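You operate a simulated robot arm through the tools that you are given. There is no shell and no other tool.

You are at the controls of a simulated robot arm. One attempt, no reset.

## Task
Put things in order on the top of the wooden counter. At the end: the pink cloth from the top of the wooden counter stands where the white berry box stood; the white berry box from the top of the wooden counter stands where the teal cool pack stood; the green-sleeved cone stands where the pink cloth stood; the teal cool pack is on the grey napkins carton; whatever was shut is shut again. Leave all else as you found it, and nothing knocked over.
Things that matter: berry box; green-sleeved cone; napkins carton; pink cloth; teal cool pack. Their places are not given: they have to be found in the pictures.

The check looks at the end state, three seconds after you hand in, the way a careful person would. Anything else that was tipped, shoved, dropped, spilled or broken makes it a failure. Flat cloth is picked up by pressing the open fingertips on it (5 to 10 N) and closing them slowly along it; thin cloth reads only 2 to 8 mm in the jaws.

## Robot
A 5-joint arm with a two-finger parallel gripper, fixed in place. Base frame: the origin is at the foot of the arm, x ahead of it, y to its left, z up; the work surface is at about z = 0. Lengths are in m, angles in degrees, forces in N, time in s.
With the tool pointing down near the work surface it reaches from about 0.26 to 0.68 m from the base axis. Its first joint turns from -66.0 to 66.0 degrees. The tool tilts only in the upright plane through the base axis and itself; it spins freely about its own axis. Payload 2.9 kg.
Tool frame: the origin (TCP) lies between the finger pads and is the grasp point; the fingertips stand 0.03 m ahead of it; z points along the fingers, y is the line along which they close. The gripper opens to 0.11 m. The fingers are 0.02 m wide and 0.01 m thick; the gripper's body (0.048 by 0.112 m) begins 0.055 m behind the TCP.
Orientation is that of the tool frame in the base frame, as a unit quaternion [x, y, z, w]. With the fingers straight down and closing along the base's y, the tool's x points along the base's -x, its y along +y and its z along -z.

## Interface
- The arm moves only by the tool move_arm. Its argument "plan" is a list of rows, each a list of 7 numbers: the shift along the tool's x, y, z in m, then the turn, a rotation vector about the tool's x, y, z in degrees, then the closure, from 0 (fully open) to 1 (shut). In form: [[dx, dy, dz, wx, wy, wz, gripper], ...]. A call has 1 to 20 rows; each row is the pose to reach, as a shift and turn from the pose commanded when the call began, along the tool's axes at that moment. Rows are played at 5 a second. More than 0.05 m and 8.6 degrees between two rows, or a gripper value outside its range, and nothing of the call is played. A pose out of reach is approached as far as the arm can. The call stops where the force on the tool passes 40 N (or 10 N more than at its start, if that is more) or the arm is blocked; 0.2 s more then pass. The fingers move at their own pace (about 0.108 m/s each) and stop on an object; they squeeze with about 27 N. The grip force told is the motor's: it shows also when the fingers shut on nothing. Time passes only in rows, and 0.2 s behind the last, so rows that repeat a pose let the fingers close. The reply holds the time, the measured pose of the TCP, the force on the tool along the base axes, the opening and the grip force, in the units named above and with some noise, with the torque about the TCP (base axes, N m) and any sound that the robot's microphone picked up, and new pictures: "pictures" is both (left out), scene, wrist or none.
- Cameras (640 x 400 px; columns grow to the right, rows downward): "scene" is fixed at [0.0376, -0.4474, 0.614]; the picture's right is [0.78, -0.62, 0.00], its down [-0.29, -0.36, -0.89] and it looks along [0.55, 0.69, -0.46] (base axes); focal length 355 px, centre (320, 200). "wrist" rides on the gripper at [0.072, 0.017, -0.103] in the tool frame; the picture's right is [-0.23, 0.97, 0.00], its down [-0.76, -0.18, -0.62] and it looks along [-0.61, -0.14, 0.78] (tool axes); focal length 222 px, centre (320, 200).
- locate(camera, pixels): for up to 12 pixels [column, row] of the newest picture of that camera ("zoom" is the newest enlarged one), the place [x, y, z] in the base frame of the surface seen there, good to about 0.003 m. It takes no simulated time.
- zoom(camera, box): a new picture of the part [left, top, right, bottom] of that camera's present view, enlarged. It takes no simulated time.
- job_done(): hands the job in; it is judged then, once.

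Unless the task says otherwise, let go and move clear before handing in.

The tools are called after ">>>" by a JSON object that holds its "name" and its "arguments". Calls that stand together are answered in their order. move_arm: Moves the arm, as the interface text tells. Its arguments: {"type":"object","properties":{"plan":{"type":"array"},"pictures":{"type":"string","enum":["both","scene","wrist","none"]}},"required":["plan"]} The other tools are called the same way: locate (camera, pixels) gives the place of the surface under pixels of a picture; zoom (camera, box) takes an enlarged picture of a part of a camera's view; job_done () hands the job in.

At the start:

```text
time: 0.0
eef_pos: [0.39, 0.2204, 0.3668]
tool_rot: [-0.001, 1.0, 0.0, 0.0]
wrist_force: [0.1, 0.0, -0.3]
wrist_torque: [0.02, -0.01, 0.01]
grip_width: 0.1103
finger_force: 0.1
```

scene: 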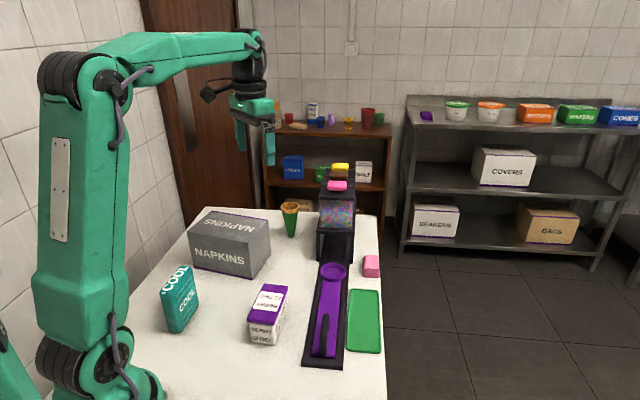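
wrist: 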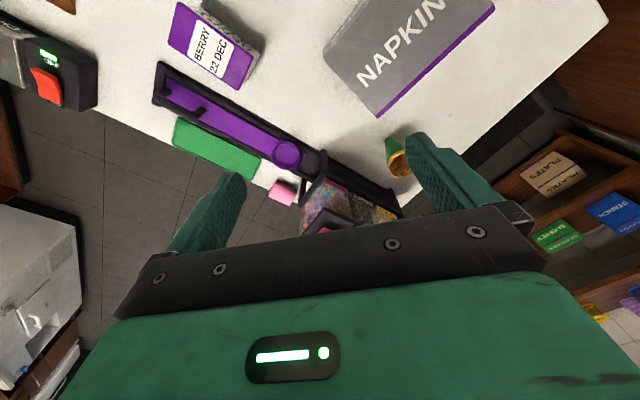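

The scene picture shows the counter with the napkins carton (~230,245), teal cool pack (~180,298), berry box (~268,315), the green-sleeved cone (~290,218) and a small pink cloth (~371,266), with other pink things on the dispenser. I'll enlarge and locate these before moving.

>>> {"name": "zoom", "arguments": {"camera": "scene", "box": [140, 190, 400, 380]}}

>>> {"name": "zoom", "arguments": {"camera": "scene", "box": [260, 150, 400, 290]}}

>>> {"name": "zoom", "arguments": {"camera": "wrist", "box": [140, 0, 520, 240]}}

>>> {"name": "locate", "arguments": {"camera": "scene", "pixels": [[371, 258], [371, 270], [364, 275], [378, 276], [270, 300], [252, 340], [275, 344], [285, 310], [180, 280], [172, 325], [290, 207], [290, 235]]}}

```text
2.11 times, centred on (270, 285) of scene
```

zoom: 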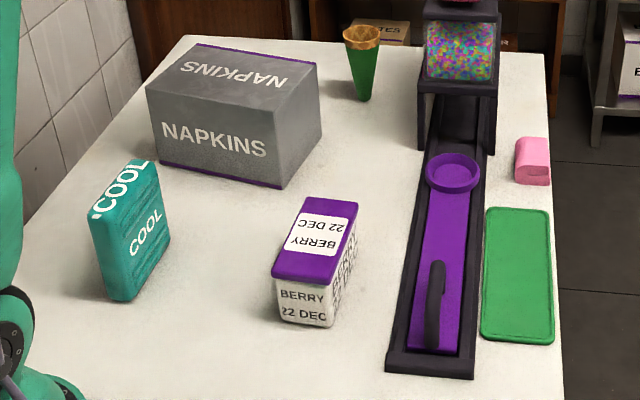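

```text
2.86 times, centred on (330, 220) of scene
```

zoom: 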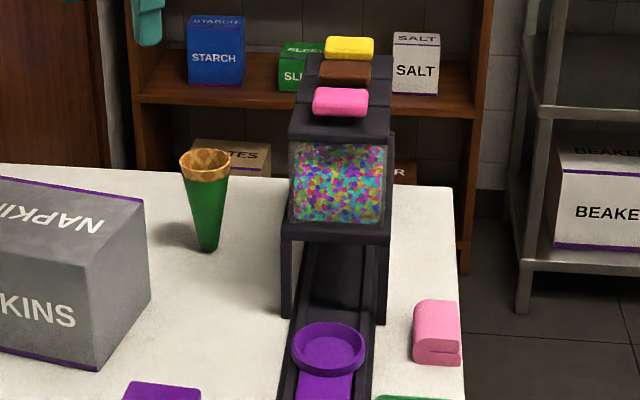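

```text
1.67 times, centred on (330, 120) of wrist
```

zoom: 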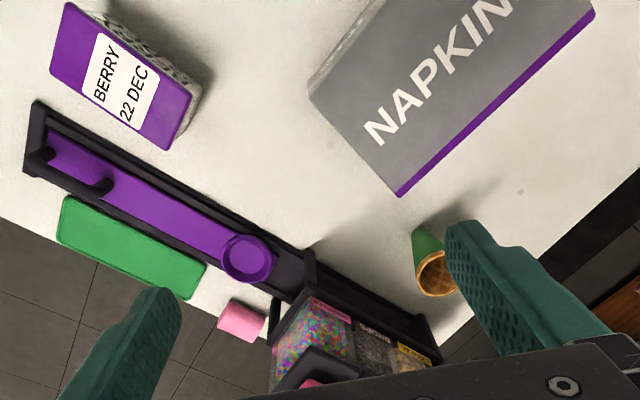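

```text
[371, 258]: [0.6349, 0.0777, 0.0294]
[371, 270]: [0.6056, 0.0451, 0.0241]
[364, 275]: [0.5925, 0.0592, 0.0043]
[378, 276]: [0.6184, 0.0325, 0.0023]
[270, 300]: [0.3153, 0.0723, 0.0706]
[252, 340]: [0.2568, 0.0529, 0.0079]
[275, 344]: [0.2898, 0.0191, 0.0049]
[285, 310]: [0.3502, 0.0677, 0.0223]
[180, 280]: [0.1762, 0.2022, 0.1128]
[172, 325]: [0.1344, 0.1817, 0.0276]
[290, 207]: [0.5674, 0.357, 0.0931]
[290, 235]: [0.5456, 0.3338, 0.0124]
```

The pictures show the cool pack standing on edge, the berry box upright, and the cone standing point-down with a waffle rim. I'll measure each object's outline precisely from the enlarged views.

>>> {"name": "zoom", "arguments": {"camera": "scene", "box": [150, 250, 310, 350]}}

>>> {"name": "locate", "arguments": {"camera": "scene", "pixels": [[163, 275], [188, 266], [198, 302], [197, 296], [169, 278], [173, 332], [170, 330], [196, 299], [189, 270], [164, 290], [160, 297], [176, 270]]}}

>>> {"name": "locate", "arguments": {"camera": "scene", "pixels": [[202, 228], [222, 212], [268, 219], [252, 243], [191, 267], [252, 278], [269, 250], [233, 225], [256, 230], [202, 227], [210, 235], [245, 220]]}}

>>> {"name": "locate", "arguments": {"camera": "wrist", "pixels": [[182, 5], [170, 38], [237, 88], [255, 60], [275, 185], [295, 190], [290, 202], [270, 197], [325, 55], [378, 116], [493, 8], [397, 165]]}}

```text
4.00 times, centred on (230, 300) of scene
```

zoom: 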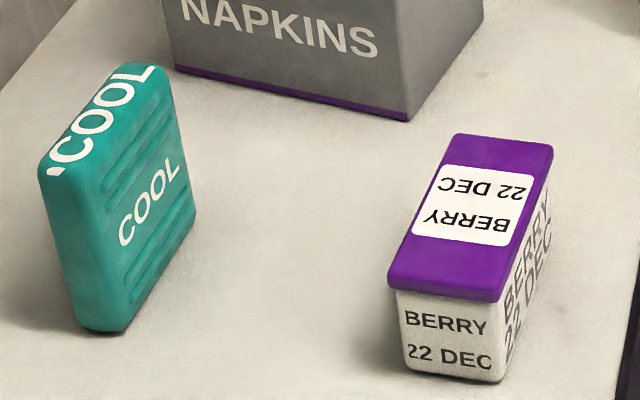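

```text
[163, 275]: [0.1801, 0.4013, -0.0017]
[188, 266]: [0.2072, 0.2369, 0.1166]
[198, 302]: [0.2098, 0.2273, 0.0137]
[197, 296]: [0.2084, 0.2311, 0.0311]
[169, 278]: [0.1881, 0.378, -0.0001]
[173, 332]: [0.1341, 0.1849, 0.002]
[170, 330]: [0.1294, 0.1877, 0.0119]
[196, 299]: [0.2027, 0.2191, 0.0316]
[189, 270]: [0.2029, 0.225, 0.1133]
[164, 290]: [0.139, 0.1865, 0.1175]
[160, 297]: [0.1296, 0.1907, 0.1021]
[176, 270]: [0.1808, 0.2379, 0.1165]
```

```text
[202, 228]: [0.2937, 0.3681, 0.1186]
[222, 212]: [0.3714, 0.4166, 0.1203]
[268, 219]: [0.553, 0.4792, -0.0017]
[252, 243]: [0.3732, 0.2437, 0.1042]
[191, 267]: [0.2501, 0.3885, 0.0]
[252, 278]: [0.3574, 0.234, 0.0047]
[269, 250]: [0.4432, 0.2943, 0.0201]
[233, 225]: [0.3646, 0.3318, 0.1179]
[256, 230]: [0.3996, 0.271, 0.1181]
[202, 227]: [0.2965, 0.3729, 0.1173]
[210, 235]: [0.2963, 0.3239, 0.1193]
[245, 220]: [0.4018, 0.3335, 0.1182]
```

```text
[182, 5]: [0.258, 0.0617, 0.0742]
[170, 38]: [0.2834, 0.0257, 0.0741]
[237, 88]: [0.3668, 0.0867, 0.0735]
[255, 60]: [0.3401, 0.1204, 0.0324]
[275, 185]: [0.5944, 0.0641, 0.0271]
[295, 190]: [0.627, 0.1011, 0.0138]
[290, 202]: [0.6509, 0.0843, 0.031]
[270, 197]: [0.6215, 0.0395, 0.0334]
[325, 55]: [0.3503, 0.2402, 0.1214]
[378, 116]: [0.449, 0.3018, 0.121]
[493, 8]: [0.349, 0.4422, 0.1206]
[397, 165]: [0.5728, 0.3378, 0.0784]
```

The pack's front face runs from (0.134,0.185) to (0.210,0.227), so it is yawed about 29°, and its top is at z≈0.117. The carton top is at z≈0.12 with its centre near (0.35,0.34). I'll move above the pack with the gripper yawed to match and look from there.

>>> {"name": "move_arm", "arguments": {"plan": [[0.028, 0, 0.011, 0, 0, -3.6, 0], [0.056, 0, 0.022, 0, 0, -7.2, 0], [0.084, 0, 0.033, 0, 0, -10.8, 0], [0.112, 0, 0.044, 0, 0, -14.4, 0], [0.14, 0, 0.055, 0, 0, -18, 0], [0.168, 0, 0.066, 0, 0, -21.6, 0], [0.196, 0, 0.077, 0, 0, -25.2, 0], [0.225, -0.001, 0.087, 0, 0, -29, 0], [0.225, -0.001, 0.087, 0, 0, -29, 0]]}}

```text
time: 2.0
eef_pos: [0.1653, 0.2181, 0.2802]
tool_rot: [-0.251, 0.968, 0.0, 0.0]
wrist_force: [-0.2, 0.0, 0.5]
wrist_torque: [0.01, 0.01, 0.01]
grip_width: 0.11
finger_force: 0.1
```

scene: 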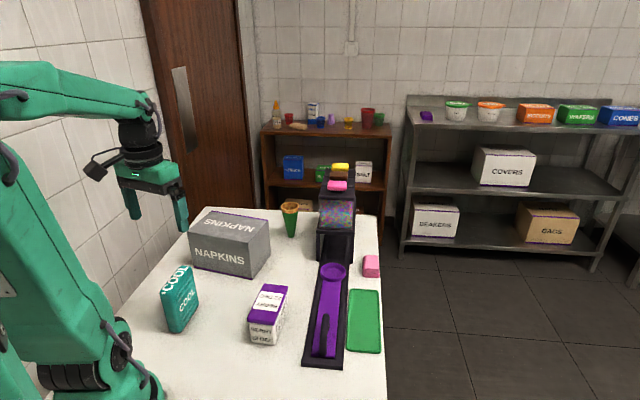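
wrist: 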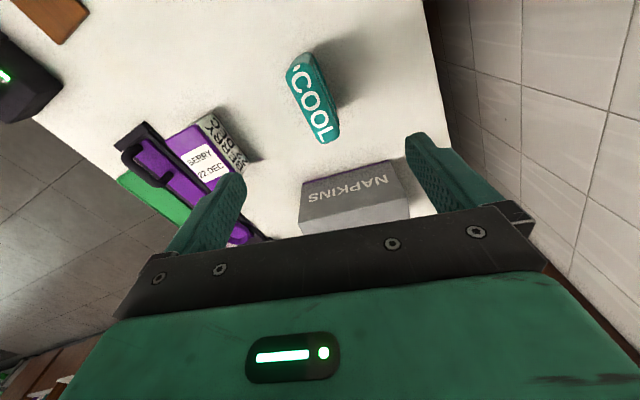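

The arm reached the pose; the wrist picture shows the pack's top edge-on at about (300–325, 60–140), and a small wooden item near (50,15). I'll measure the pack's top outline.

>>> {"name": "zoom", "arguments": {"camera": "wrist", "box": [260, 30, 390, 160]}}

>>> {"name": "locate", "arguments": {"camera": "wrist", "pixels": [[288, 68], [308, 53], [321, 143], [340, 133], [298, 62], [330, 138], [314, 98], [302, 100], [326, 96], [309, 58]]}}

>>> {"name": "zoom", "arguments": {"camera": "wrist", "box": [110, 90, 270, 250]}}

```text
3.08 times, centred on (325, 95) of wrist
```

zoom: 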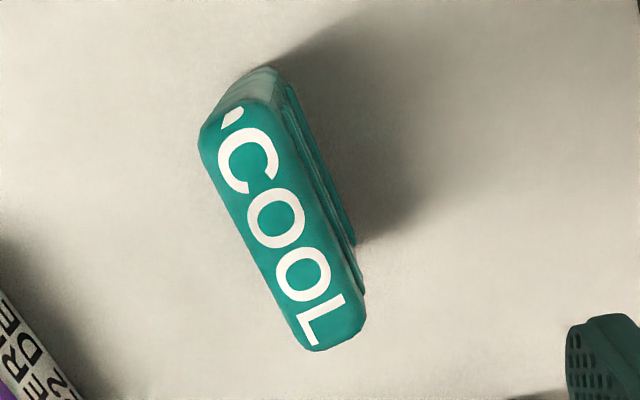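

```text
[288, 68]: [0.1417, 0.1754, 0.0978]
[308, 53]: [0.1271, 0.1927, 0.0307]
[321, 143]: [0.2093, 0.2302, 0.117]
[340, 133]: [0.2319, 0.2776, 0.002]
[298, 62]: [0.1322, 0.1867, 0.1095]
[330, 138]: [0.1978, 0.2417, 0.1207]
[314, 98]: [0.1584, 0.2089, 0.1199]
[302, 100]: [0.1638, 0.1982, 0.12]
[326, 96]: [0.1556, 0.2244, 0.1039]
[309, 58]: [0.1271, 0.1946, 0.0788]
```

```text
2.50 times, centred on (190, 170) of wrist
```

zoom: 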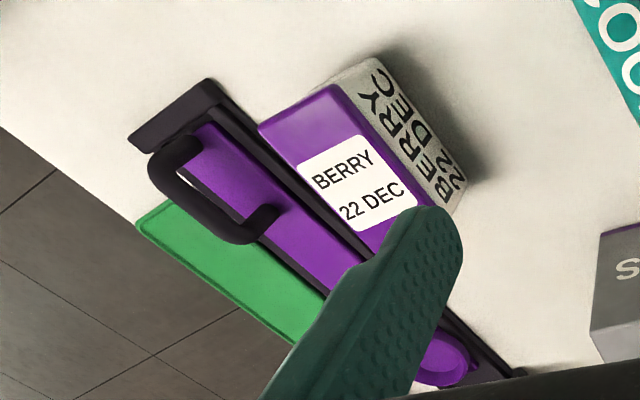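

The pack's top face shows up well in the first zoom; I'll sample across its width and length for the centre and thickness.

>>> {"name": "locate", "arguments": {"camera": "wrist", "pixels": [[301.6, 109.0], [303.5, 108.0], [306, 107], [310, 105.5], [314.3, 103.1], [318, 101.5], [321, 100.2], [323, 99], [325, 98], [327, 97], [329, 96], [331, 95]]}}

>>> {"name": "locate", "arguments": {"camera": "wrist", "pixels": [[297, 66], [298.5, 69], [300, 72], [302, 76], [318, 110], [324, 125], [328, 134], [330, 138], [331.5, 141], [333, 144]]}}

```text
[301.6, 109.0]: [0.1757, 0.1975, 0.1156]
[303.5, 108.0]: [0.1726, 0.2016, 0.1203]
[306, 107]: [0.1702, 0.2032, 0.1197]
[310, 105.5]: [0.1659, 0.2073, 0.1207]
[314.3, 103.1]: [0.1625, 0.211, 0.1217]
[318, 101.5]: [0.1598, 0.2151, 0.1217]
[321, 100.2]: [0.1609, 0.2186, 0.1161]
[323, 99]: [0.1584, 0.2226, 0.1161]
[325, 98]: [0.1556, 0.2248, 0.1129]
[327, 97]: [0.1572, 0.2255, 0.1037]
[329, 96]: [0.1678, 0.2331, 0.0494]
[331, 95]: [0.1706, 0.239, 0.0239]
```

```text
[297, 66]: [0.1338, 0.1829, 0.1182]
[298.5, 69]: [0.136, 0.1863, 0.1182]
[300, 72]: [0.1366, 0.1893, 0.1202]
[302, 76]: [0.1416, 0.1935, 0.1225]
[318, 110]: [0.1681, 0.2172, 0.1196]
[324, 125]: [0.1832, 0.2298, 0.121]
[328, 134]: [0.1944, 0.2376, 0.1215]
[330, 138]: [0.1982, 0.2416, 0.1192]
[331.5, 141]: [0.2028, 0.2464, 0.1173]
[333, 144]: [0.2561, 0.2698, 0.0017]
```

Fitting the top edges gives a pack about 0.092 × 0.031 m, yawed about 42°, centred near (0.167, 0.2125) with its top at z≈0.12. I'll turn 13° more, descend straddling it with the jaws open and check.

>>> {"name": "move_arm", "arguments": {"plan": [[0.001, -0.003, 0.0, 0, 0, -6.5, 0], [0.0012, -0.0057, 0.02, 0, 0, -13, 0], [0.0012, -0.0057, 0.055, 0, 0, -13, 0], [0.0012, -0.0057, 0.09, 0, 0, -13, 0], [0.0012, -0.0057, 0.12, 0, 0, -13, 0], [0.0012, -0.0057, 0.145, 0, 0, -13, 0], [0.0012, -0.0057, 0.165, 0, 0, -13, 0], [0.0012, -0.0057, 0.185, 0, 0, -13, 0], [0.0012, -0.0057, 0.202, 0, 0, -13, 0], [0.0012, -0.0057, 0.202, 0, 0, -13, 0]]}}

```text
time: 4.2
eef_pos: [0.1663, 0.2123, 0.0787]
tool_rot: [-0.358, 0.934, 0.0, -0.001]
wrist_force: [-0.2, -0.8, -0.4]
wrist_torque: [-0.02, 0.05, -0.01]
grip_width: 0.1101
finger_force: 0.1
```

scene: 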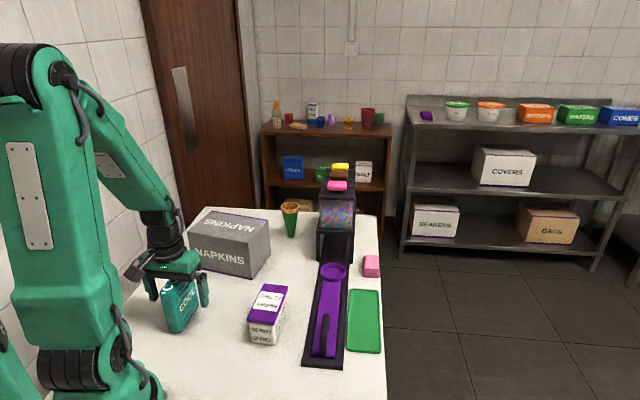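
wrist: 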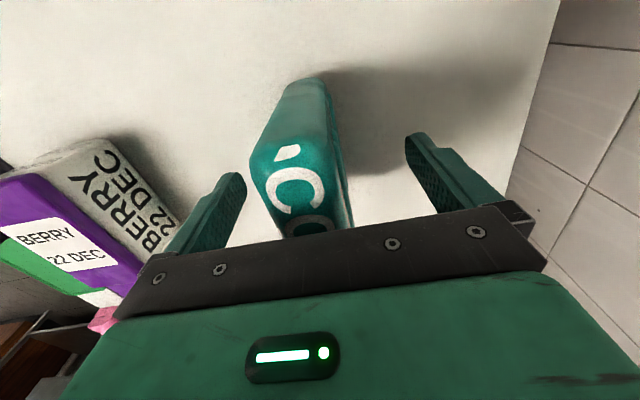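

The jaws straddle the pack evenly (pack near end at about (285,150), matching the expected centre line). I'll close on it.

>>> {"name": "move_arm", "arguments": {"plan": [[0, 0, 0, 0, 0, 0, 0.4], [0, 0, 0, 0, 0, 0, 0.7], [0, 0, 0, 0, 0, 0, 1], [0, 0, 0, 0, 0, 0, 1], [0, 0, 0, 0, 0, 0, 1]], "pictures": "wrist"}}

```text
time: 5.4
eef_pos: [0.1676, 0.2118, 0.0787]
tool_rot: [-0.358, 0.934, 0.0, 0.0]
wrist_force: [0.0, 1.2, 0.3]
wrist_torque: [-0.04, 0.14, -0.06]
grip_width: 0.0358
finger_force: 27.3
```

wrist: 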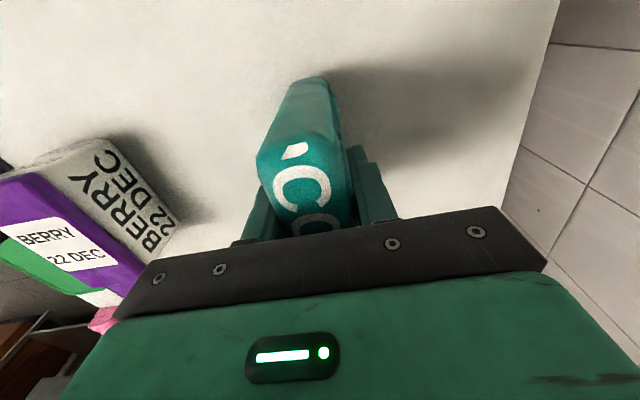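

The pads hold the pack (width 0.0358 m, 27 N). I'll lift it 0.16 m and carry it over the carton's centre (0.35, 0.341), turning to the carton's yaw.

>>> {"name": "move_arm", "arguments": {"plan": [[0, 0, -0.01, 0, 0, 0, 1], [0, 0, -0.03, 0, 0, 0, 1], [0, 0, -0.06, 0, 0, 0, 1], [0, 0, -0.095, 0, 0, 0, 1], [0, 0, -0.13, 0, 0, 0, 1], [0, 0, -0.16, 0, 0, 0, 1], [-0.012, -0.0014, -0.16, 0, 0, 0.4, 1], [-0.037, -0.0044, -0.16, 0, 0, 1.2, 1], [-0.065, -0.0077, -0.16, 0, 0, 2.1, 1], [-0.095, -0.0112, -0.16, 0, 0, 3, 1], [-0.125, -0.0148, -0.16, 0, 0, 4, 1], [-0.155, -0.0183, -0.16, 0, 0, 5, 1], [-0.185, -0.0219, -0.16, 0, 0, 6, 1], [-0.208, -0.0246, -0.16, 0, 0, 7, 1], [-0.2217, -0.0262, -0.16, 0, 0, 8, 1], [-0.2217, -0.0262, -0.16, 0, 0, 8, 1]]}}

```text
time: 8.8
eef_pos: [0.3478, 0.3404, 0.238]
tool_rot: [-0.293, 0.956, -0.001, 0.0]
wrist_force: [0.5, -0.8, -4.0]
wrist_torque: [-0.01, -0.03, -0.01]
grip_width: 0.036
finger_force: 27.2
```

scene: 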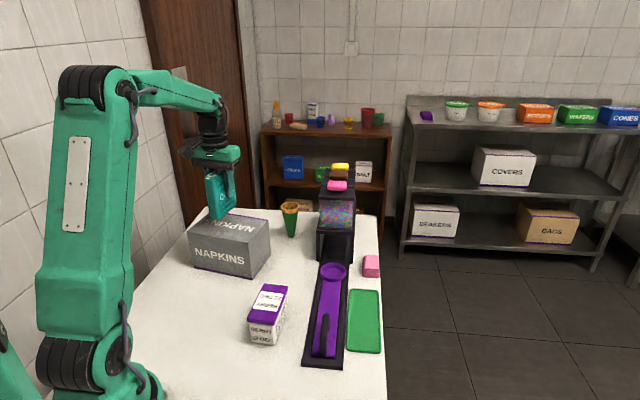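
wrist: 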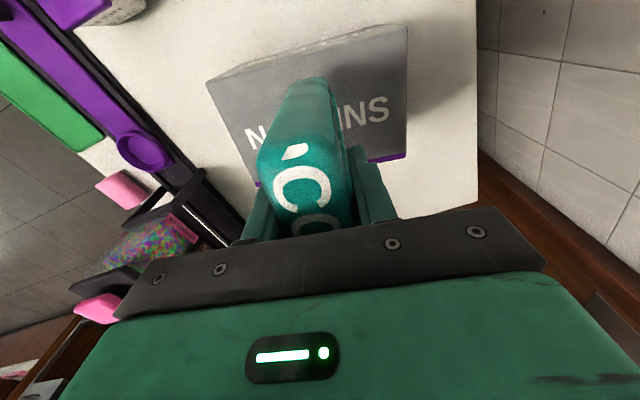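

The pack (about 4 N) hangs over the carton; the wrist picture shows the carton's near edge around (210–400, 30–80) behind it. I'll verify alignment before lowering.

>>> {"name": "locate", "arguments": {"camera": "wrist", "pixels": [[208, 84], [406, 28], [406, 150], [255, 170], [240, 130], [380, 90]]}}

>>> {"name": "zoom", "arguments": {"camera": "scene", "box": [170, 130, 300, 290]}}

```text
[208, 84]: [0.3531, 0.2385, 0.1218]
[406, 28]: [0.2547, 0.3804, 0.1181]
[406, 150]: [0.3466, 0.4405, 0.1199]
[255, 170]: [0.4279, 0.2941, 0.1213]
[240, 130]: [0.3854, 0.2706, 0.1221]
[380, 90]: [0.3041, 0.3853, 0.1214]
```

```text
2.50 times, centred on (235, 210) of scene
```

zoom: 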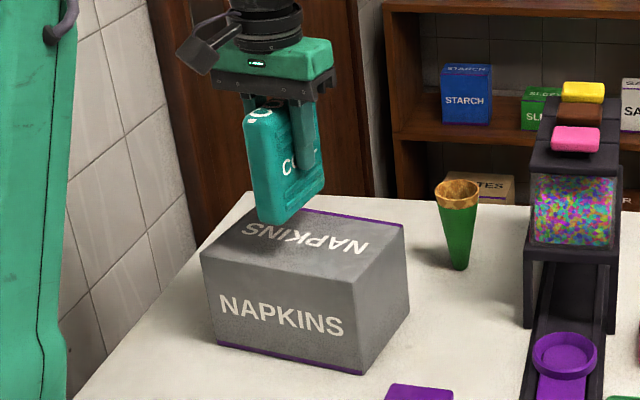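

The carton centre computes to (0.350, 0.3395), and the pack is within 2 mm of it. I'll lower slowly to just above the top and read the force.

>>> {"name": "move_arm", "arguments": {"plan": [[-0.002, 0, 0.01, 0, 0, 0, 1], [-0.002, 0, 0.02, 0, 0, 0, 1], [-0.002, 0, 0.028, 0, 0, 0, 1], [-0.002, 0, 0.034, 0, 0, 0, 1], [-0.002, 0, 0.037, 0, 0, 0, 1], [-0.002, 0, 0.037, 0, 0, 0, 1]], "pictures": "scene"}}

```text
time: 10.2
eef_pos: [0.3485, 0.3441, 0.2022]
tool_rot: [-0.293, 0.956, -0.001, 0.0]
wrist_force: [0.6, -0.2, -3.9]
wrist_torque: [-0.04, 0.02, -0.02]
grip_width: 0.0359
finger_force: 27.3
```

scene: 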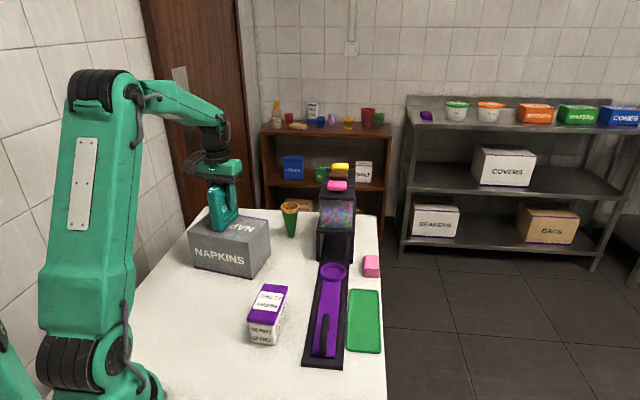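

There's no contact yet (still −3.9 N). I'll go down in 1 mm steps.

>>> {"name": "move_arm", "arguments": {"plan": [[0, 0, 0.001, 0, 0, 0, 1], [0, 0, 0.002, 0, 0, 0, 1], [0, 0, 0.003, 0, 0, 0, 1], [0, 0, 0.003, 0, 0, 0, 1]], "pictures": "none"}}

```text
time: 11.2
eef_pos: [0.3501, 0.3437, 0.1997]
tool_rot: [-0.292, 0.956, 0.0, 0.001]
wrist_force: [-2.2, 1.0, 7.6]
wrist_torque: [-0.23, 0.58, -0.04]
grip_width: 0.0359
finger_force: 27.1
```

Contact is made (+7.6 N, net about 11.5 N). I'll ease back 1 mm and open the jaws gradually.

>>> {"name": "move_arm", "arguments": {"plan": [[0, 0, -0.0008, 0, 0, 0, 1], [0, 0, -0.0008, 0, 0, 0, 0.65], [0, 0, -0.0008, 0, 0, 0, 0.5], [0, 0, -0.0008, 0, 0, 0, 0.3], [0, 0, -0.0008, 0, 0, 0, 0], [0, 0, -0.0008, 0, 0, 0, 0], [0, 0, -0.0008, 0, 0, 0, 0]]}}

```text
time: 12.8
eef_pos: [0.3506, 0.343, 0.1994]
tool_rot: [-0.293, 0.956, -0.001, 0.0]
wrist_force: [-0.2, -1.1, 0.9]
wrist_torque: [0.02, 0.0, -0.01]
grip_width: 0.1099
finger_force: 0.1
```

scene: 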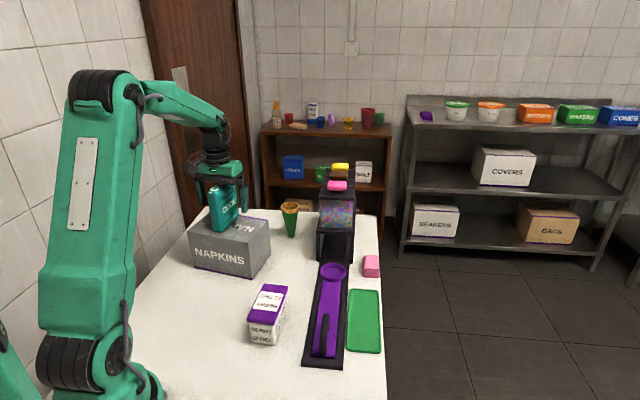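
wrist: 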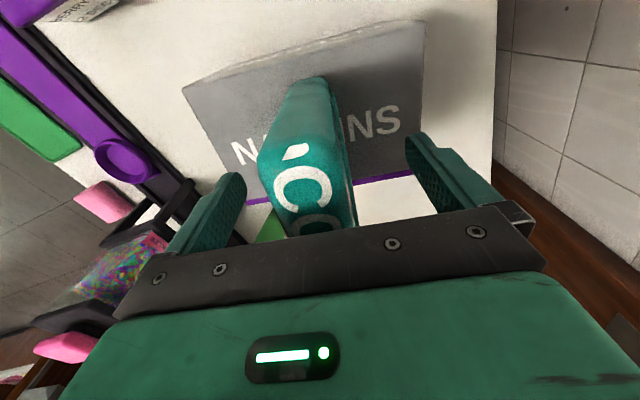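

The pack now stands by itself on the carton at (~305,150 in the wrist view). I'll rise straight up and go over to the berry box.

>>> {"name": "move_arm", "arguments": {"plan": [[0, 0, -0.02, 0, 0, 0, 0], [0, 0, -0.05, 0, 0, 0, 0], [0, 0, -0.09, 0, 0, 0, 0], [0, 0, -0.13, 0, 0, 0, 0], [0.0228, -0.0253, -0.13, 0, 0, 0, 0], [0.0456, -0.0506, -0.13, 0, 0, 0, 0], [0.0684, -0.0758, -0.13, 0, 0, 0, 0], [0.0911, -0.1011, -0.12, 0, 0, 0, 0], [0.1139, -0.1264, -0.11, 0, 0, -0.5, 0], [0.1367, -0.1517, -0.09, 0, 0, -1, 0], [0.1594, -0.1769, -0.075, 0, 0, -1.5, 0], [0.1822, -0.2022, -0.06, 0, 0, -2, 0], [0.1822, -0.2022, -0.06, 0, 0, -2, 0]]}}

```text
time: 15.6
eef_pos: [0.3113, 0.0725, 0.2577]
tool_rot: [-0.31, 0.951, 0.0, 0.0]
wrist_force: [1.3, 0.7, -0.2]
wrist_torque: [0.0, 0.02, 0.0]
grip_width: 0.1099
finger_force: 0.1
```

scene: 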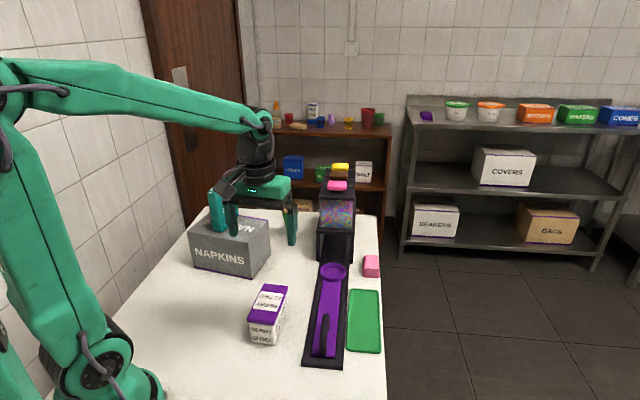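
wrist: 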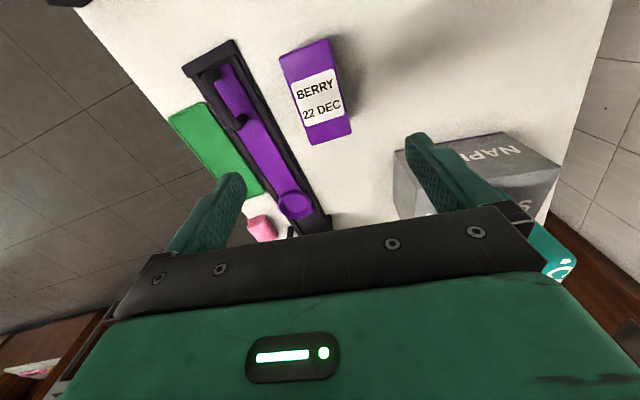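

The berry box shows in the wrist view at about (315,90), viewed from above, with the dispenser rail on its left. I'll enlarge and measure it.

>>> {"name": "zoom", "arguments": {"camera": "wrist", "box": [250, 25, 380, 155]}}

>>> {"name": "locate", "arguments": {"camera": "wrist", "pixels": [[281, 54], [328, 39], [352, 131], [309, 144], [315, 90], [302, 48], [332, 136], [350, 90], [356, 97], [285, 72], [343, 100]]}}

>>> {"name": "zoom", "arguments": {"camera": "scene", "box": [230, 270, 310, 350]}}

```text
3.08 times, centred on (315, 90) of wrist
```

zoom: 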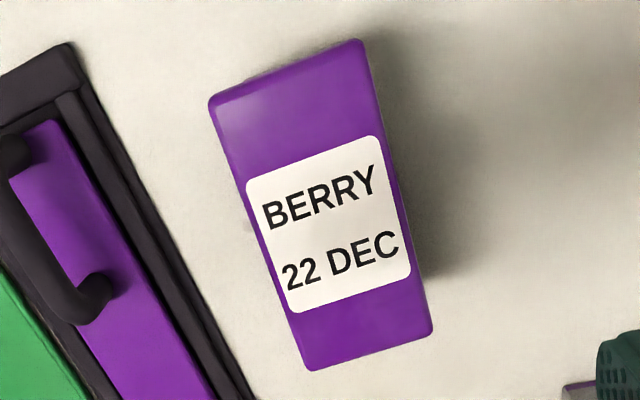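

```text
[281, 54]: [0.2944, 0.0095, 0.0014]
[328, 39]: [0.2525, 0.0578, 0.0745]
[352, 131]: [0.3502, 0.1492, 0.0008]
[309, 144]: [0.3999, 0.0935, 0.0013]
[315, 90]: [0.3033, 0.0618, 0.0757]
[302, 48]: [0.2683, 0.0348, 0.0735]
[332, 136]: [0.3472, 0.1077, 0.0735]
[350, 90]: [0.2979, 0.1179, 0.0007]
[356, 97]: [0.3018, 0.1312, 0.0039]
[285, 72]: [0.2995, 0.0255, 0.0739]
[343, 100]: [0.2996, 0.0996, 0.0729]
```

```text
5.00 times, centred on (270, 310) of scene
```

zoom: 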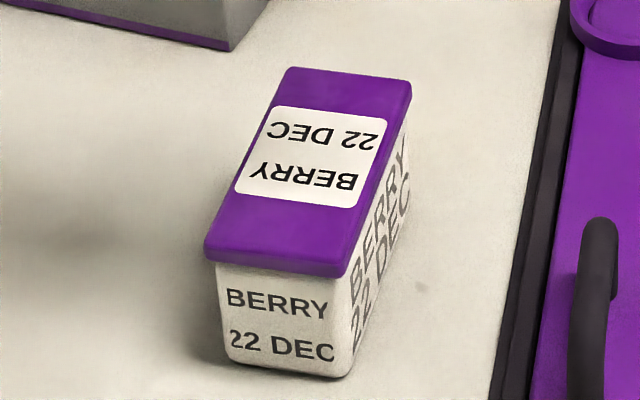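

From the lid corners the box is 0.108 × 0.056 m, centred at (0.311, 0.0715), yawed about 41°, top z≈0.074. The rail edge is about 77 mm from the centre, so the open jaws fit. I'll turn 5° and descend to TCP z≈0.05.

>>> {"name": "move_arm", "arguments": {"plan": [[0.001, -0.0005, 0.0, 0, 0, -2.5, 0], [0.001, -0.0005, 0.02, 0, 0, -5, 0], [0.001, -0.0005, 0.06, 0, 0, -5, 0], [0.001, -0.0005, 0.1, 0, 0, -5, 0], [0.001, -0.0005, 0.13, 0, 0, -5, 0], [0.001, -0.0005, 0.155, 0, 0, -5, 0], [0.001, -0.0005, 0.175, 0, 0, -5, 0], [0.001, -0.0005, 0.193, 0, 0, -5, 0], [0.001, -0.0005, 0.206, 0, 0, -5, 0], [0.001, -0.0005, 0.206, 0, 0, -5, 0]]}}

```text
time: 17.8
eef_pos: [0.3109, 0.0728, 0.0537]
tool_rot: [-0.35, 0.937, -0.001, 0.0]
wrist_force: [0.7, -0.5, 0.2]
wrist_torque: [0.01, 0.04, 0.01]
grip_width: 0.1101
finger_force: 0.0
```

scene: 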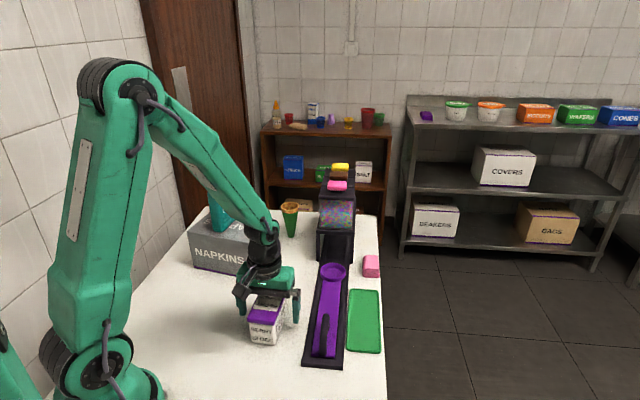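
wrist: 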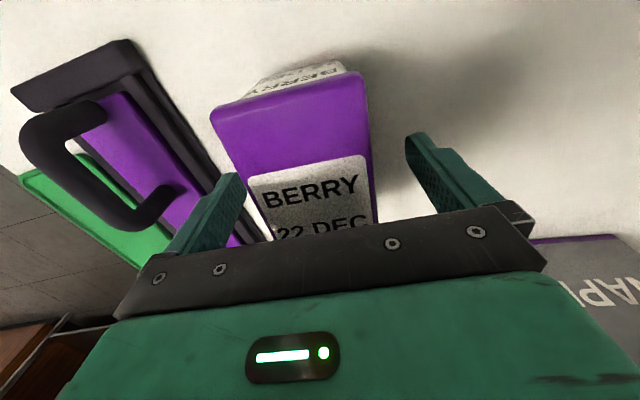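

Lid corners at about (212,112) and (362,72) match the centred prediction. I'll close the jaws.

>>> {"name": "move_arm", "arguments": {"plan": [[0, 0, 0.002, 0, 0, 0, 0.3], [0, 0, 0.002, 0, 0, 0, 0.5], [0, 0, 0.002, 0, 0, 0, 0.8], [0, 0, 0.002, 0, 0, 0, 1], [0, 0, 0.002, 0, 0, 0, 1]]}}

```text
time: 19.0
eef_pos: [0.3104, 0.0735, 0.0521]
tool_rot: [-0.35, 0.937, 0.0, 0.0]
wrist_force: [0.8, 2.3, 4.9]
wrist_torque: [0.35, -0.01, -0.04]
grip_width: 0.06
finger_force: 26.8
```

scene: 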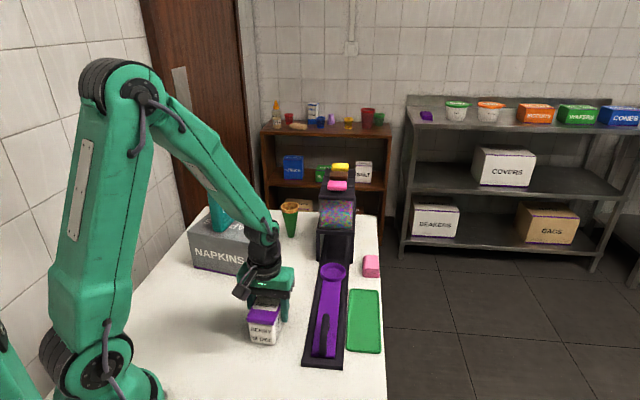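
wrist: 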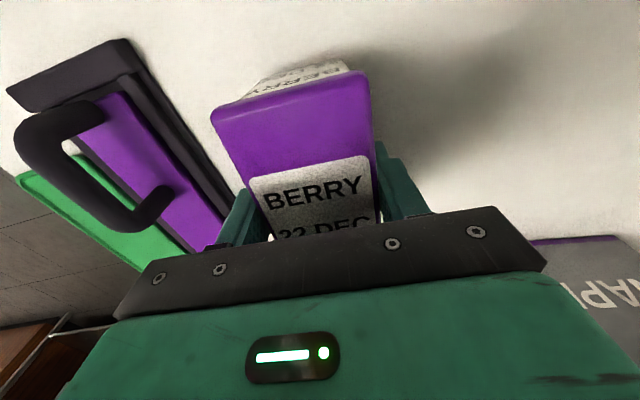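

It's held at 0.060 m width. I'll lift 3 cm gently and check that lid and box come up together.

>>> {"name": "move_arm", "arguments": {"plan": [[0, 0, -0.004, 0, 0, 0, 1], [0, 0, -0.01, 0, 0, 0, 1], [0, 0, -0.02, 0, 0, 0, 1], [0, 0, -0.03, 0, 0, 0, 1], [0, 0, -0.03, 0, 0, 0, 1]]}}

>>> {"name": "zoom", "arguments": {"camera": "scene", "box": [220, 250, 320, 350]}}

```text
time: 20.2
eef_pos: [0.3113, 0.072, 0.0804]
tool_rot: [-0.35, 0.937, -0.001, 0.0]
wrist_force: [-0.2, -0.3, -2.1]
wrist_torque: [0.01, 0.02, 0.0]
grip_width: 0.0597
finger_force: 27.0
```

scene: 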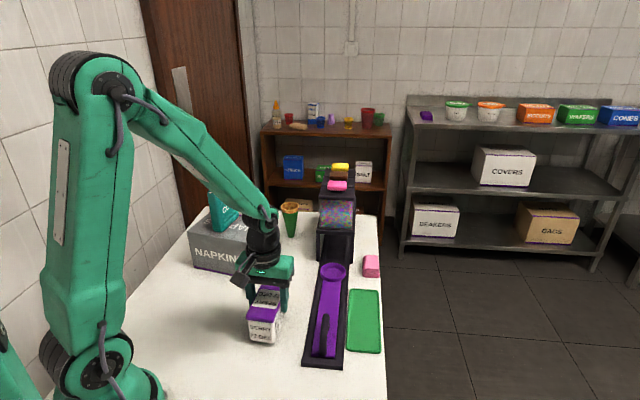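
wrist: 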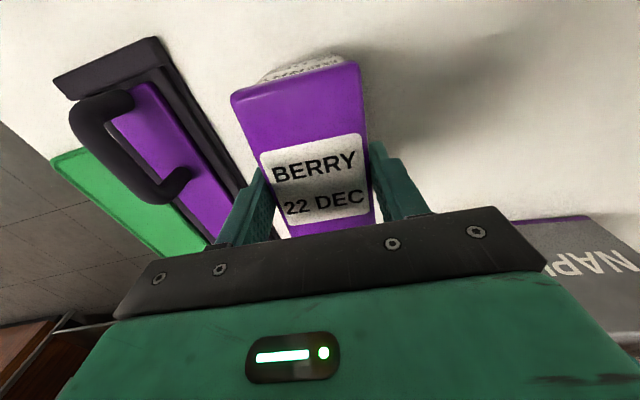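

```text
4.00 times, centred on (270, 300) of scene
```

zoom: 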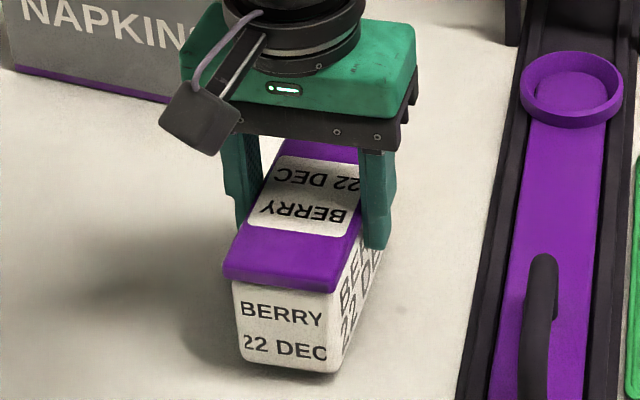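

The lid looks slightly smaller in the wrist view than before, so the box may have slipped in the grip. I'll measure lid and bottom heights.

>>> {"name": "locate", "arguments": {"camera": "scene", "pixels": [[265, 310], [290, 305], [265, 335], [281, 339], [304, 342], [258, 313]]}}

>>> {"name": "locate", "arguments": {"camera": "wrist", "pixels": [[290, 110], [340, 90], [310, 130], [245, 100], [300, 72], [315, 220]]}}

```text
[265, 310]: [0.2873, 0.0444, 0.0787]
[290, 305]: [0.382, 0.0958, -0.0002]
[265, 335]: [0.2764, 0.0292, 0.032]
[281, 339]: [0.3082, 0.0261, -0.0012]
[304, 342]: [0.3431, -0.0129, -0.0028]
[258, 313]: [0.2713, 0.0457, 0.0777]
```

```text
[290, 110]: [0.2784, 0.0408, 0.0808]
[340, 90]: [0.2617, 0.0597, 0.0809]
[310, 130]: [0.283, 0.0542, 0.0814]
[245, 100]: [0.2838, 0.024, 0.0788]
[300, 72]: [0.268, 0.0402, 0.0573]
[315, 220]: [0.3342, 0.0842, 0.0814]
```

The lid is at z≈0.081 with TCP at 0.080, so the box rose only about 6.5 mm while the gripper rose 28 mm; it slid in the jaws, lid and box still together. I'll hold still briefly and see whether it keeps slipping.

>>> {"name": "move_arm", "arguments": {"plan": [[0, 0, -0.03, 0, 0, 0, 1], [0, 0, -0.03, 0, 0, 0, 1], [0, 0, -0.03, 0, 0, 0, 1]]}}

```text
time: 21.0
eef_pos: [0.3104, 0.0733, 0.1114]
tool_rot: [-0.35, 0.937, 0.0, 0.0]
wrist_force: [0.2, 0.1, -3.0]
wrist_torque: [0.01, -0.05, -0.01]
grip_width: 0.0598
finger_force: 27.5
```

scene: 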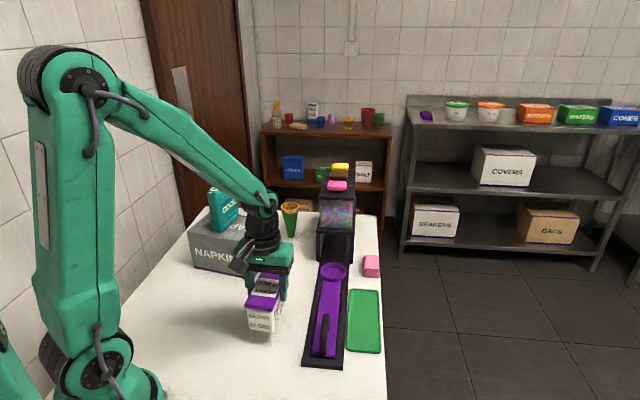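
wrist: 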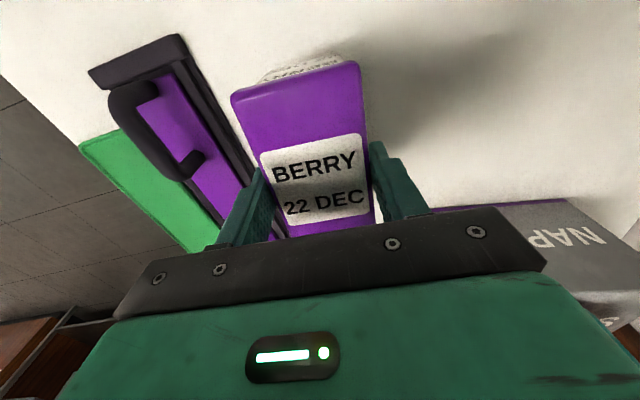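

The extra rise was my row repeating from the new start, but the lid hasn't moved in the jaws (corners still at (232,95) and (358,62)), so the hold is stable with about 3 N of weight. I'll carry the box to the cool pack's old spot (0.167, 0.212).

>>> {"name": "move_arm", "arguments": {"plan": [[0.0007, 0.01, -0.005, 0, 0, 0, 1], [0.0022, 0.03, -0.01, 0, 0, 0, 1], [0.004, 0.055, -0.01, 0, 0, 0, 1], [0.0058, 0.08, -0.01, 0, 0, 0, 1], [0.0076, 0.105, -0.01, 0, 0, 0, 1], [0.0094, 0.13, -0.01, 0, 0, -0.3, 1], [0.0112, 0.155, -0.01, 0, 0, -0.6, 1], [0.013, 0.18, -0.01, 0, 0, -1, 1], [0.014, 0.193, -0.01, 0, 0, -1, 1], [0.0144, 0.1996, -0.01, 0, 0, -1, 1], [0.0144, 0.1996, -0.01, 0, 0, -1, 1]]}}

```text
time: 23.4
eef_pos: [0.1697, 0.2149, 0.1222]
tool_rot: [-0.358, 0.934, 0.0, 0.0]
wrist_force: [0.4, 0.5, -2.2]
wrist_torque: [0.02, 0.05, -0.01]
grip_width: 0.0598
finger_force: 27.1
```

scene: 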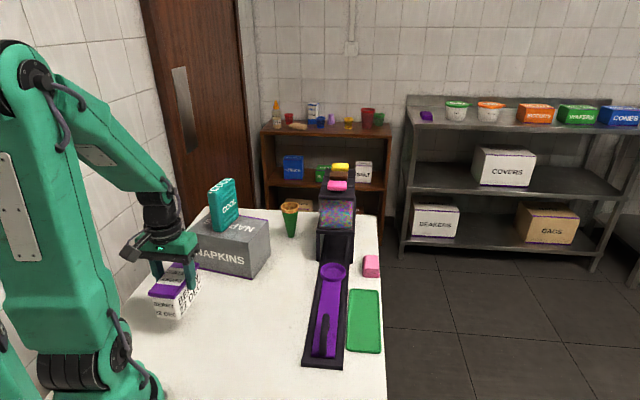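
wrist: 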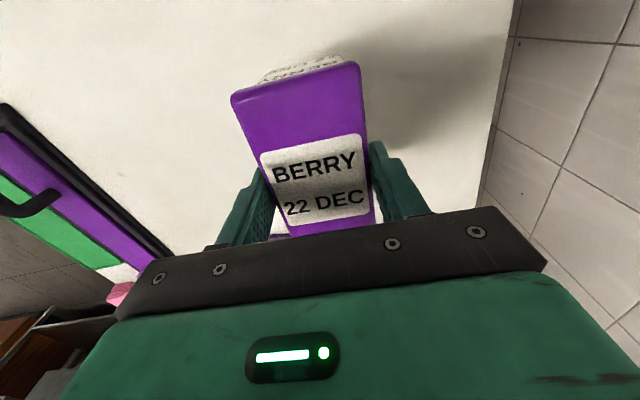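

The box is stable above the old pack spot. I'll lower to about 3 mm above contact height.

>>> {"name": "move_arm", "arguments": {"plan": [[0, 0, 0.012, 0, 0, 0, 1], [0, 0, 0.024, 0, 0, 0, 1], [0, 0, 0.034, 0, 0, 0, 1], [0, 0, 0.041, 0, 0, 0, 1], [0, 0, 0.045, 0, 0, 0, 1], [0, 0, 0.045, 0, 0, 0, 1]], "pictures": "scene"}}

```text
time: 24.8
eef_pos: [0.1696, 0.214, 0.0765]
tool_rot: [-0.359, 0.933, 0.0, 0.0]
wrist_force: [-0.1, -0.1, -2.9]
wrist_torque: [0.0, 0.0, -0.02]
grip_width: 0.0599
finger_force: 27.4
```

scene: 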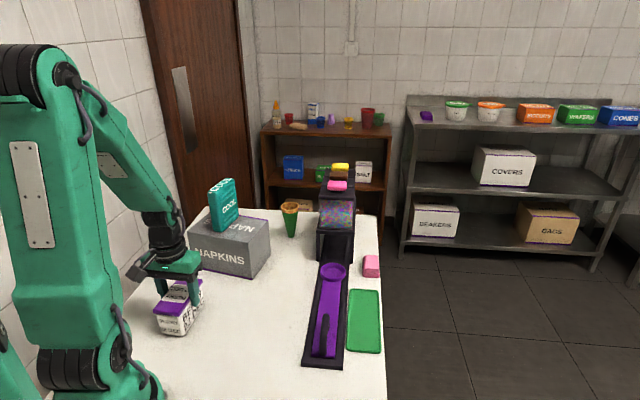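

Still hanging free (−2.9 N). I'll go down in 1 mm steps to contact.

>>> {"name": "move_arm", "arguments": {"plan": [[0, 0, 0.001, 0, 0, 0, 1], [0, 0, 0.002, 0, 0, 0, 1], [0, 0, 0.003, 0, 0, 0, 1], [0, 0, 0.003, 0, 0, 0, 1]], "pictures": "none"}}

```text
time: 25.8
eef_pos: [0.1688, 0.2157, 0.0738]
tool_rot: [-0.358, 0.934, 0.0, 0.001]
wrist_force: [-2.6, -6.3, 21.7]
wrist_torque: [-0.09, 0.05, -0.19]
grip_width: 0.0602
finger_force: 26.9
```

Contact is firm (21.7 N). I'll ease up slightly until nearly unloaded, then open.

>>> {"name": "move_arm", "arguments": {"plan": [[0, 0, -0.001, 0, 0, 0, 1], [0, 0, -0.0014, 0, 0, 0, 1], [0, 0, -0.0014, 0, 0, 0, 1]], "pictures": "none"}}

```text
time: 26.6
eef_pos: [0.1695, 0.2144, 0.0751]
tool_rot: [-0.358, 0.934, 0.0, 0.0]
wrist_force: [-1.3, 0.7, -2.6]
wrist_torque: [0.01, 0.01, 0.0]
grip_width: 0.0596
finger_force: 27.6
```

>>> {"name": "move_arm", "arguments": {"plan": [[0, 0, 0.0007, 0, 0, 0, 1], [0, 0, 0.0007, 0, 0, 0, 0.4], [0, 0, 0.0007, 0, 0, 0, 0.2], [0, 0, 0.0007, 0, 0, 0, 0], [0, 0, 0.0007, 0, 0, 0, 0], [0, 0, 0.0007, 0, 0, 0, 0]]}}

```text
time: 28.0
eef_pos: [0.1688, 0.2144, 0.0737]
tool_rot: [-0.359, 0.933, 0.0, 0.0]
wrist_force: [0.3, -0.6, -0.4]
wrist_torque: [0.0, -0.01, -0.02]
grip_width: 0.11
finger_force: 0.0
```

scene: 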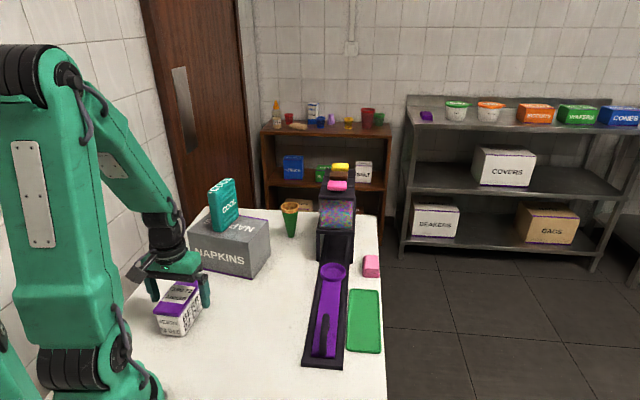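
wrist: 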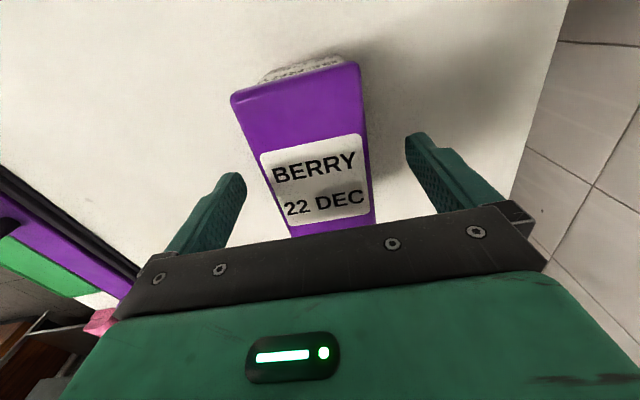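

The box stands free at the pack's old spot, lid on. Before heading to the cloth I'll map the dispenser tower and the cloth surroundings.

>>> {"name": "locate", "arguments": {"camera": "scene", "pixels": [[338, 186], [341, 166], [337, 215], [321, 258], [351, 262], [318, 200], [355, 200], [333, 268], [327, 345], [349, 293], [379, 292], [353, 258]]}}

>>> {"name": "locate", "arguments": {"camera": "scene", "pixels": [[364, 256], [378, 255], [364, 262], [379, 262], [363, 276], [379, 277], [371, 277], [366, 290], [345, 285], [352, 280], [358, 285], [384, 270]]}}

>>> {"name": "zoom", "arguments": {"camera": "scene", "box": [310, 220, 400, 310]}}

```text
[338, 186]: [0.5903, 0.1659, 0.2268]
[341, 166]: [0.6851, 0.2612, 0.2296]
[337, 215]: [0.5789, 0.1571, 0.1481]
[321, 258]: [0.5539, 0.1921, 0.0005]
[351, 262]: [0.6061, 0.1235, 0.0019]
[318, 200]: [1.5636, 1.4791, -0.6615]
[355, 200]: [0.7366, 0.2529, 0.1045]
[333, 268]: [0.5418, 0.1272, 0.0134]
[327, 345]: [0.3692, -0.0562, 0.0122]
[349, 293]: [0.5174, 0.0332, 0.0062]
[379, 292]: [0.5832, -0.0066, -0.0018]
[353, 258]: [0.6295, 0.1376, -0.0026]
```

```text
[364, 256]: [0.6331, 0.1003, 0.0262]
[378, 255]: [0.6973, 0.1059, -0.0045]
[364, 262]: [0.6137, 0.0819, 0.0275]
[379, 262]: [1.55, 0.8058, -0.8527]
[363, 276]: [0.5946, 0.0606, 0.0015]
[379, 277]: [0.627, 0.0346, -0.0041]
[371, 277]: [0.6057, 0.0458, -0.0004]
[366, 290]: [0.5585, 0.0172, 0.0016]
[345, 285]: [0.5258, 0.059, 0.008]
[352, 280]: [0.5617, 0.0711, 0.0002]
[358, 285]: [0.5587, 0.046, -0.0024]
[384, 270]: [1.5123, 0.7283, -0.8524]
```

```text
4.44 times, centred on (355, 265) of scene
```

zoom: 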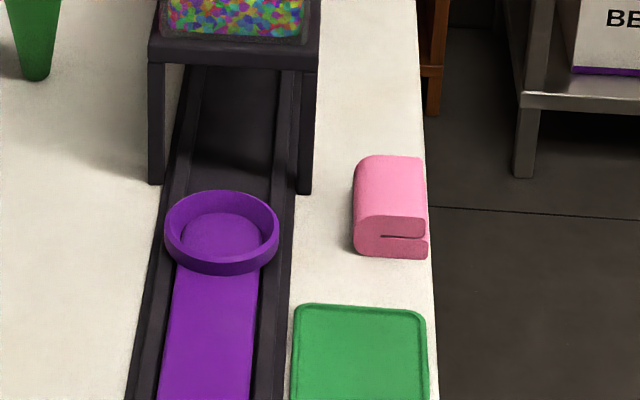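

The tower's front-right leg is at (0.606,0.1235) and the rail edge is about 50 mm left of the cloth's centre, so I'll use a partial opening of about 0.07 m there. I'll rise straight up and move over the cloth with yaw 45° to see it from above.

>>> {"name": "move_arm", "arguments": {"plan": [[0, 0, -0.02, 0, 0, 0, 0], [0, 0, -0.055, 0, 0, 0, 0], [0, 0, -0.1, 0, 0, 0, 0], [0, 0, -0.145, 0, 0, 0, 0], [-0.01, -0.0177, -0.185, 0, 0, 0, 0], [-0.03, -0.053, -0.21, 0, 0, -0.3, 0], [-0.051, -0.09, -0.22, 0, 0, -0.6, 0], [-0.072, -0.127, -0.22, 0, 0, -0.9, 0], [-0.093, -0.164, -0.22, 0, 0, -1.2, 0], [-0.114, -0.201, -0.22, 0, 0, -1.5, 0], [-0.135, -0.238, -0.22, 0, 0, -1.8, 0], [-0.156, -0.275, -0.22, 0, 0, -2.1, 0], [-0.177, -0.312, -0.22, 0, 0, -2.4, 0.1], [-0.198, -0.349, -0.22, 0, 0, -2.7, 0.2], [-0.217, -0.383, -0.21, 0, 0, -3, 0.36], [-0.2317, -0.4091, -0.2, 0, 0, -3, 0.36], [-0.2317, -0.4091, -0.2, 0, 0, -3, 0.36]]}}

```text
time: 31.6
eef_pos: [0.6142, 0.0669, 0.2732]
tool_rot: [-0.383, 0.924, 0.0, 0.0]
wrist_force: [0.3, -0.3, -0.9]
wrist_torque: [-0.03, 0.0, -0.04]
grip_width: 0.0705
finger_force: 0.0
```

scene: 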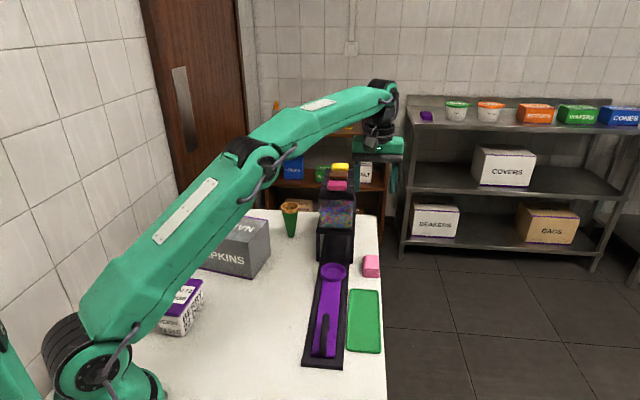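
wrist: 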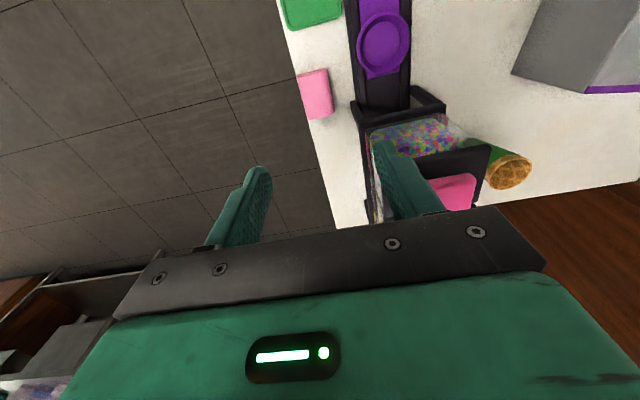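

The wrist view shows the cloth at about (315,94), tight to the counter edge, next to the tower. I'll enlarge and measure it.

>>> {"name": "zoom", "arguments": {"camera": "wrist", "box": [270, 45, 370, 145]}}

>>> {"name": "locate", "arguments": {"camera": "wrist", "pixels": [[299, 74], [326, 70], [333, 115], [310, 119], [315, 94], [312, 73], [321, 116], [303, 97], [330, 92], [354, 106], [352, 90], [362, 130]]}}

```text
4.00 times, centred on (320, 95) of wrist
```

zoom: 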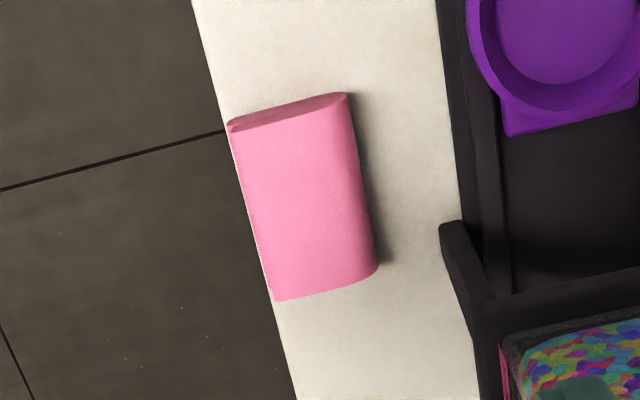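

```text
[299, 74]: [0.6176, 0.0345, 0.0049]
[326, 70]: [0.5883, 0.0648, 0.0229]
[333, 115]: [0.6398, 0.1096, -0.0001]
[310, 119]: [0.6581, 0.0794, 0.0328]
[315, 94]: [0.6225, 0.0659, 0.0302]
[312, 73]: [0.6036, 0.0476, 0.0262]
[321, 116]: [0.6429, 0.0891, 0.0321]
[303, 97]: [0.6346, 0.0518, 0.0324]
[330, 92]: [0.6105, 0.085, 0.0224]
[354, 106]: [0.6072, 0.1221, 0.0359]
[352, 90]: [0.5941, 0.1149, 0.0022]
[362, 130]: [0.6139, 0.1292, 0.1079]
```

The cloth is 0.057 × 0.040 × 0.032 m, aligned with yaw 45°, centred at about (0.625, 0.070). I'll check the front of the tower for clearance before descending beside it.

>>> {"name": "locate", "arguments": {"camera": "wrist", "pixels": [[425, 97], [385, 117], [358, 108], [368, 128], [445, 100], [372, 150], [367, 190], [375, 140], [440, 150], [450, 180]]}}

>>> {"name": "zoom", "arguments": {"camera": "wrist", "box": [330, 60, 540, 220]}}

```text
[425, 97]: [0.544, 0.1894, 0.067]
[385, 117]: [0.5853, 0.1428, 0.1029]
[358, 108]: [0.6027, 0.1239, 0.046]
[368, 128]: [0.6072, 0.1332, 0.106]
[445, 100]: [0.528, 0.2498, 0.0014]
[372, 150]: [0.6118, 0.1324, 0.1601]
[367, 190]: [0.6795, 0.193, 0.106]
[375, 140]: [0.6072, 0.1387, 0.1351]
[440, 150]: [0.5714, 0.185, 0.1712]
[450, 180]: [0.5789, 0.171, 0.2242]
```

```text
2.50 times, centred on (435, 140) of wrist
```

zoom: 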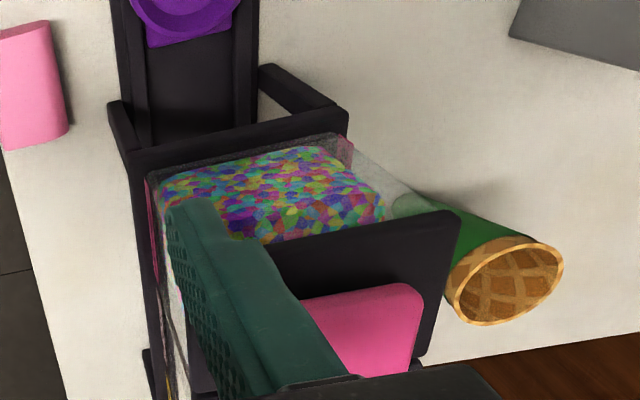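

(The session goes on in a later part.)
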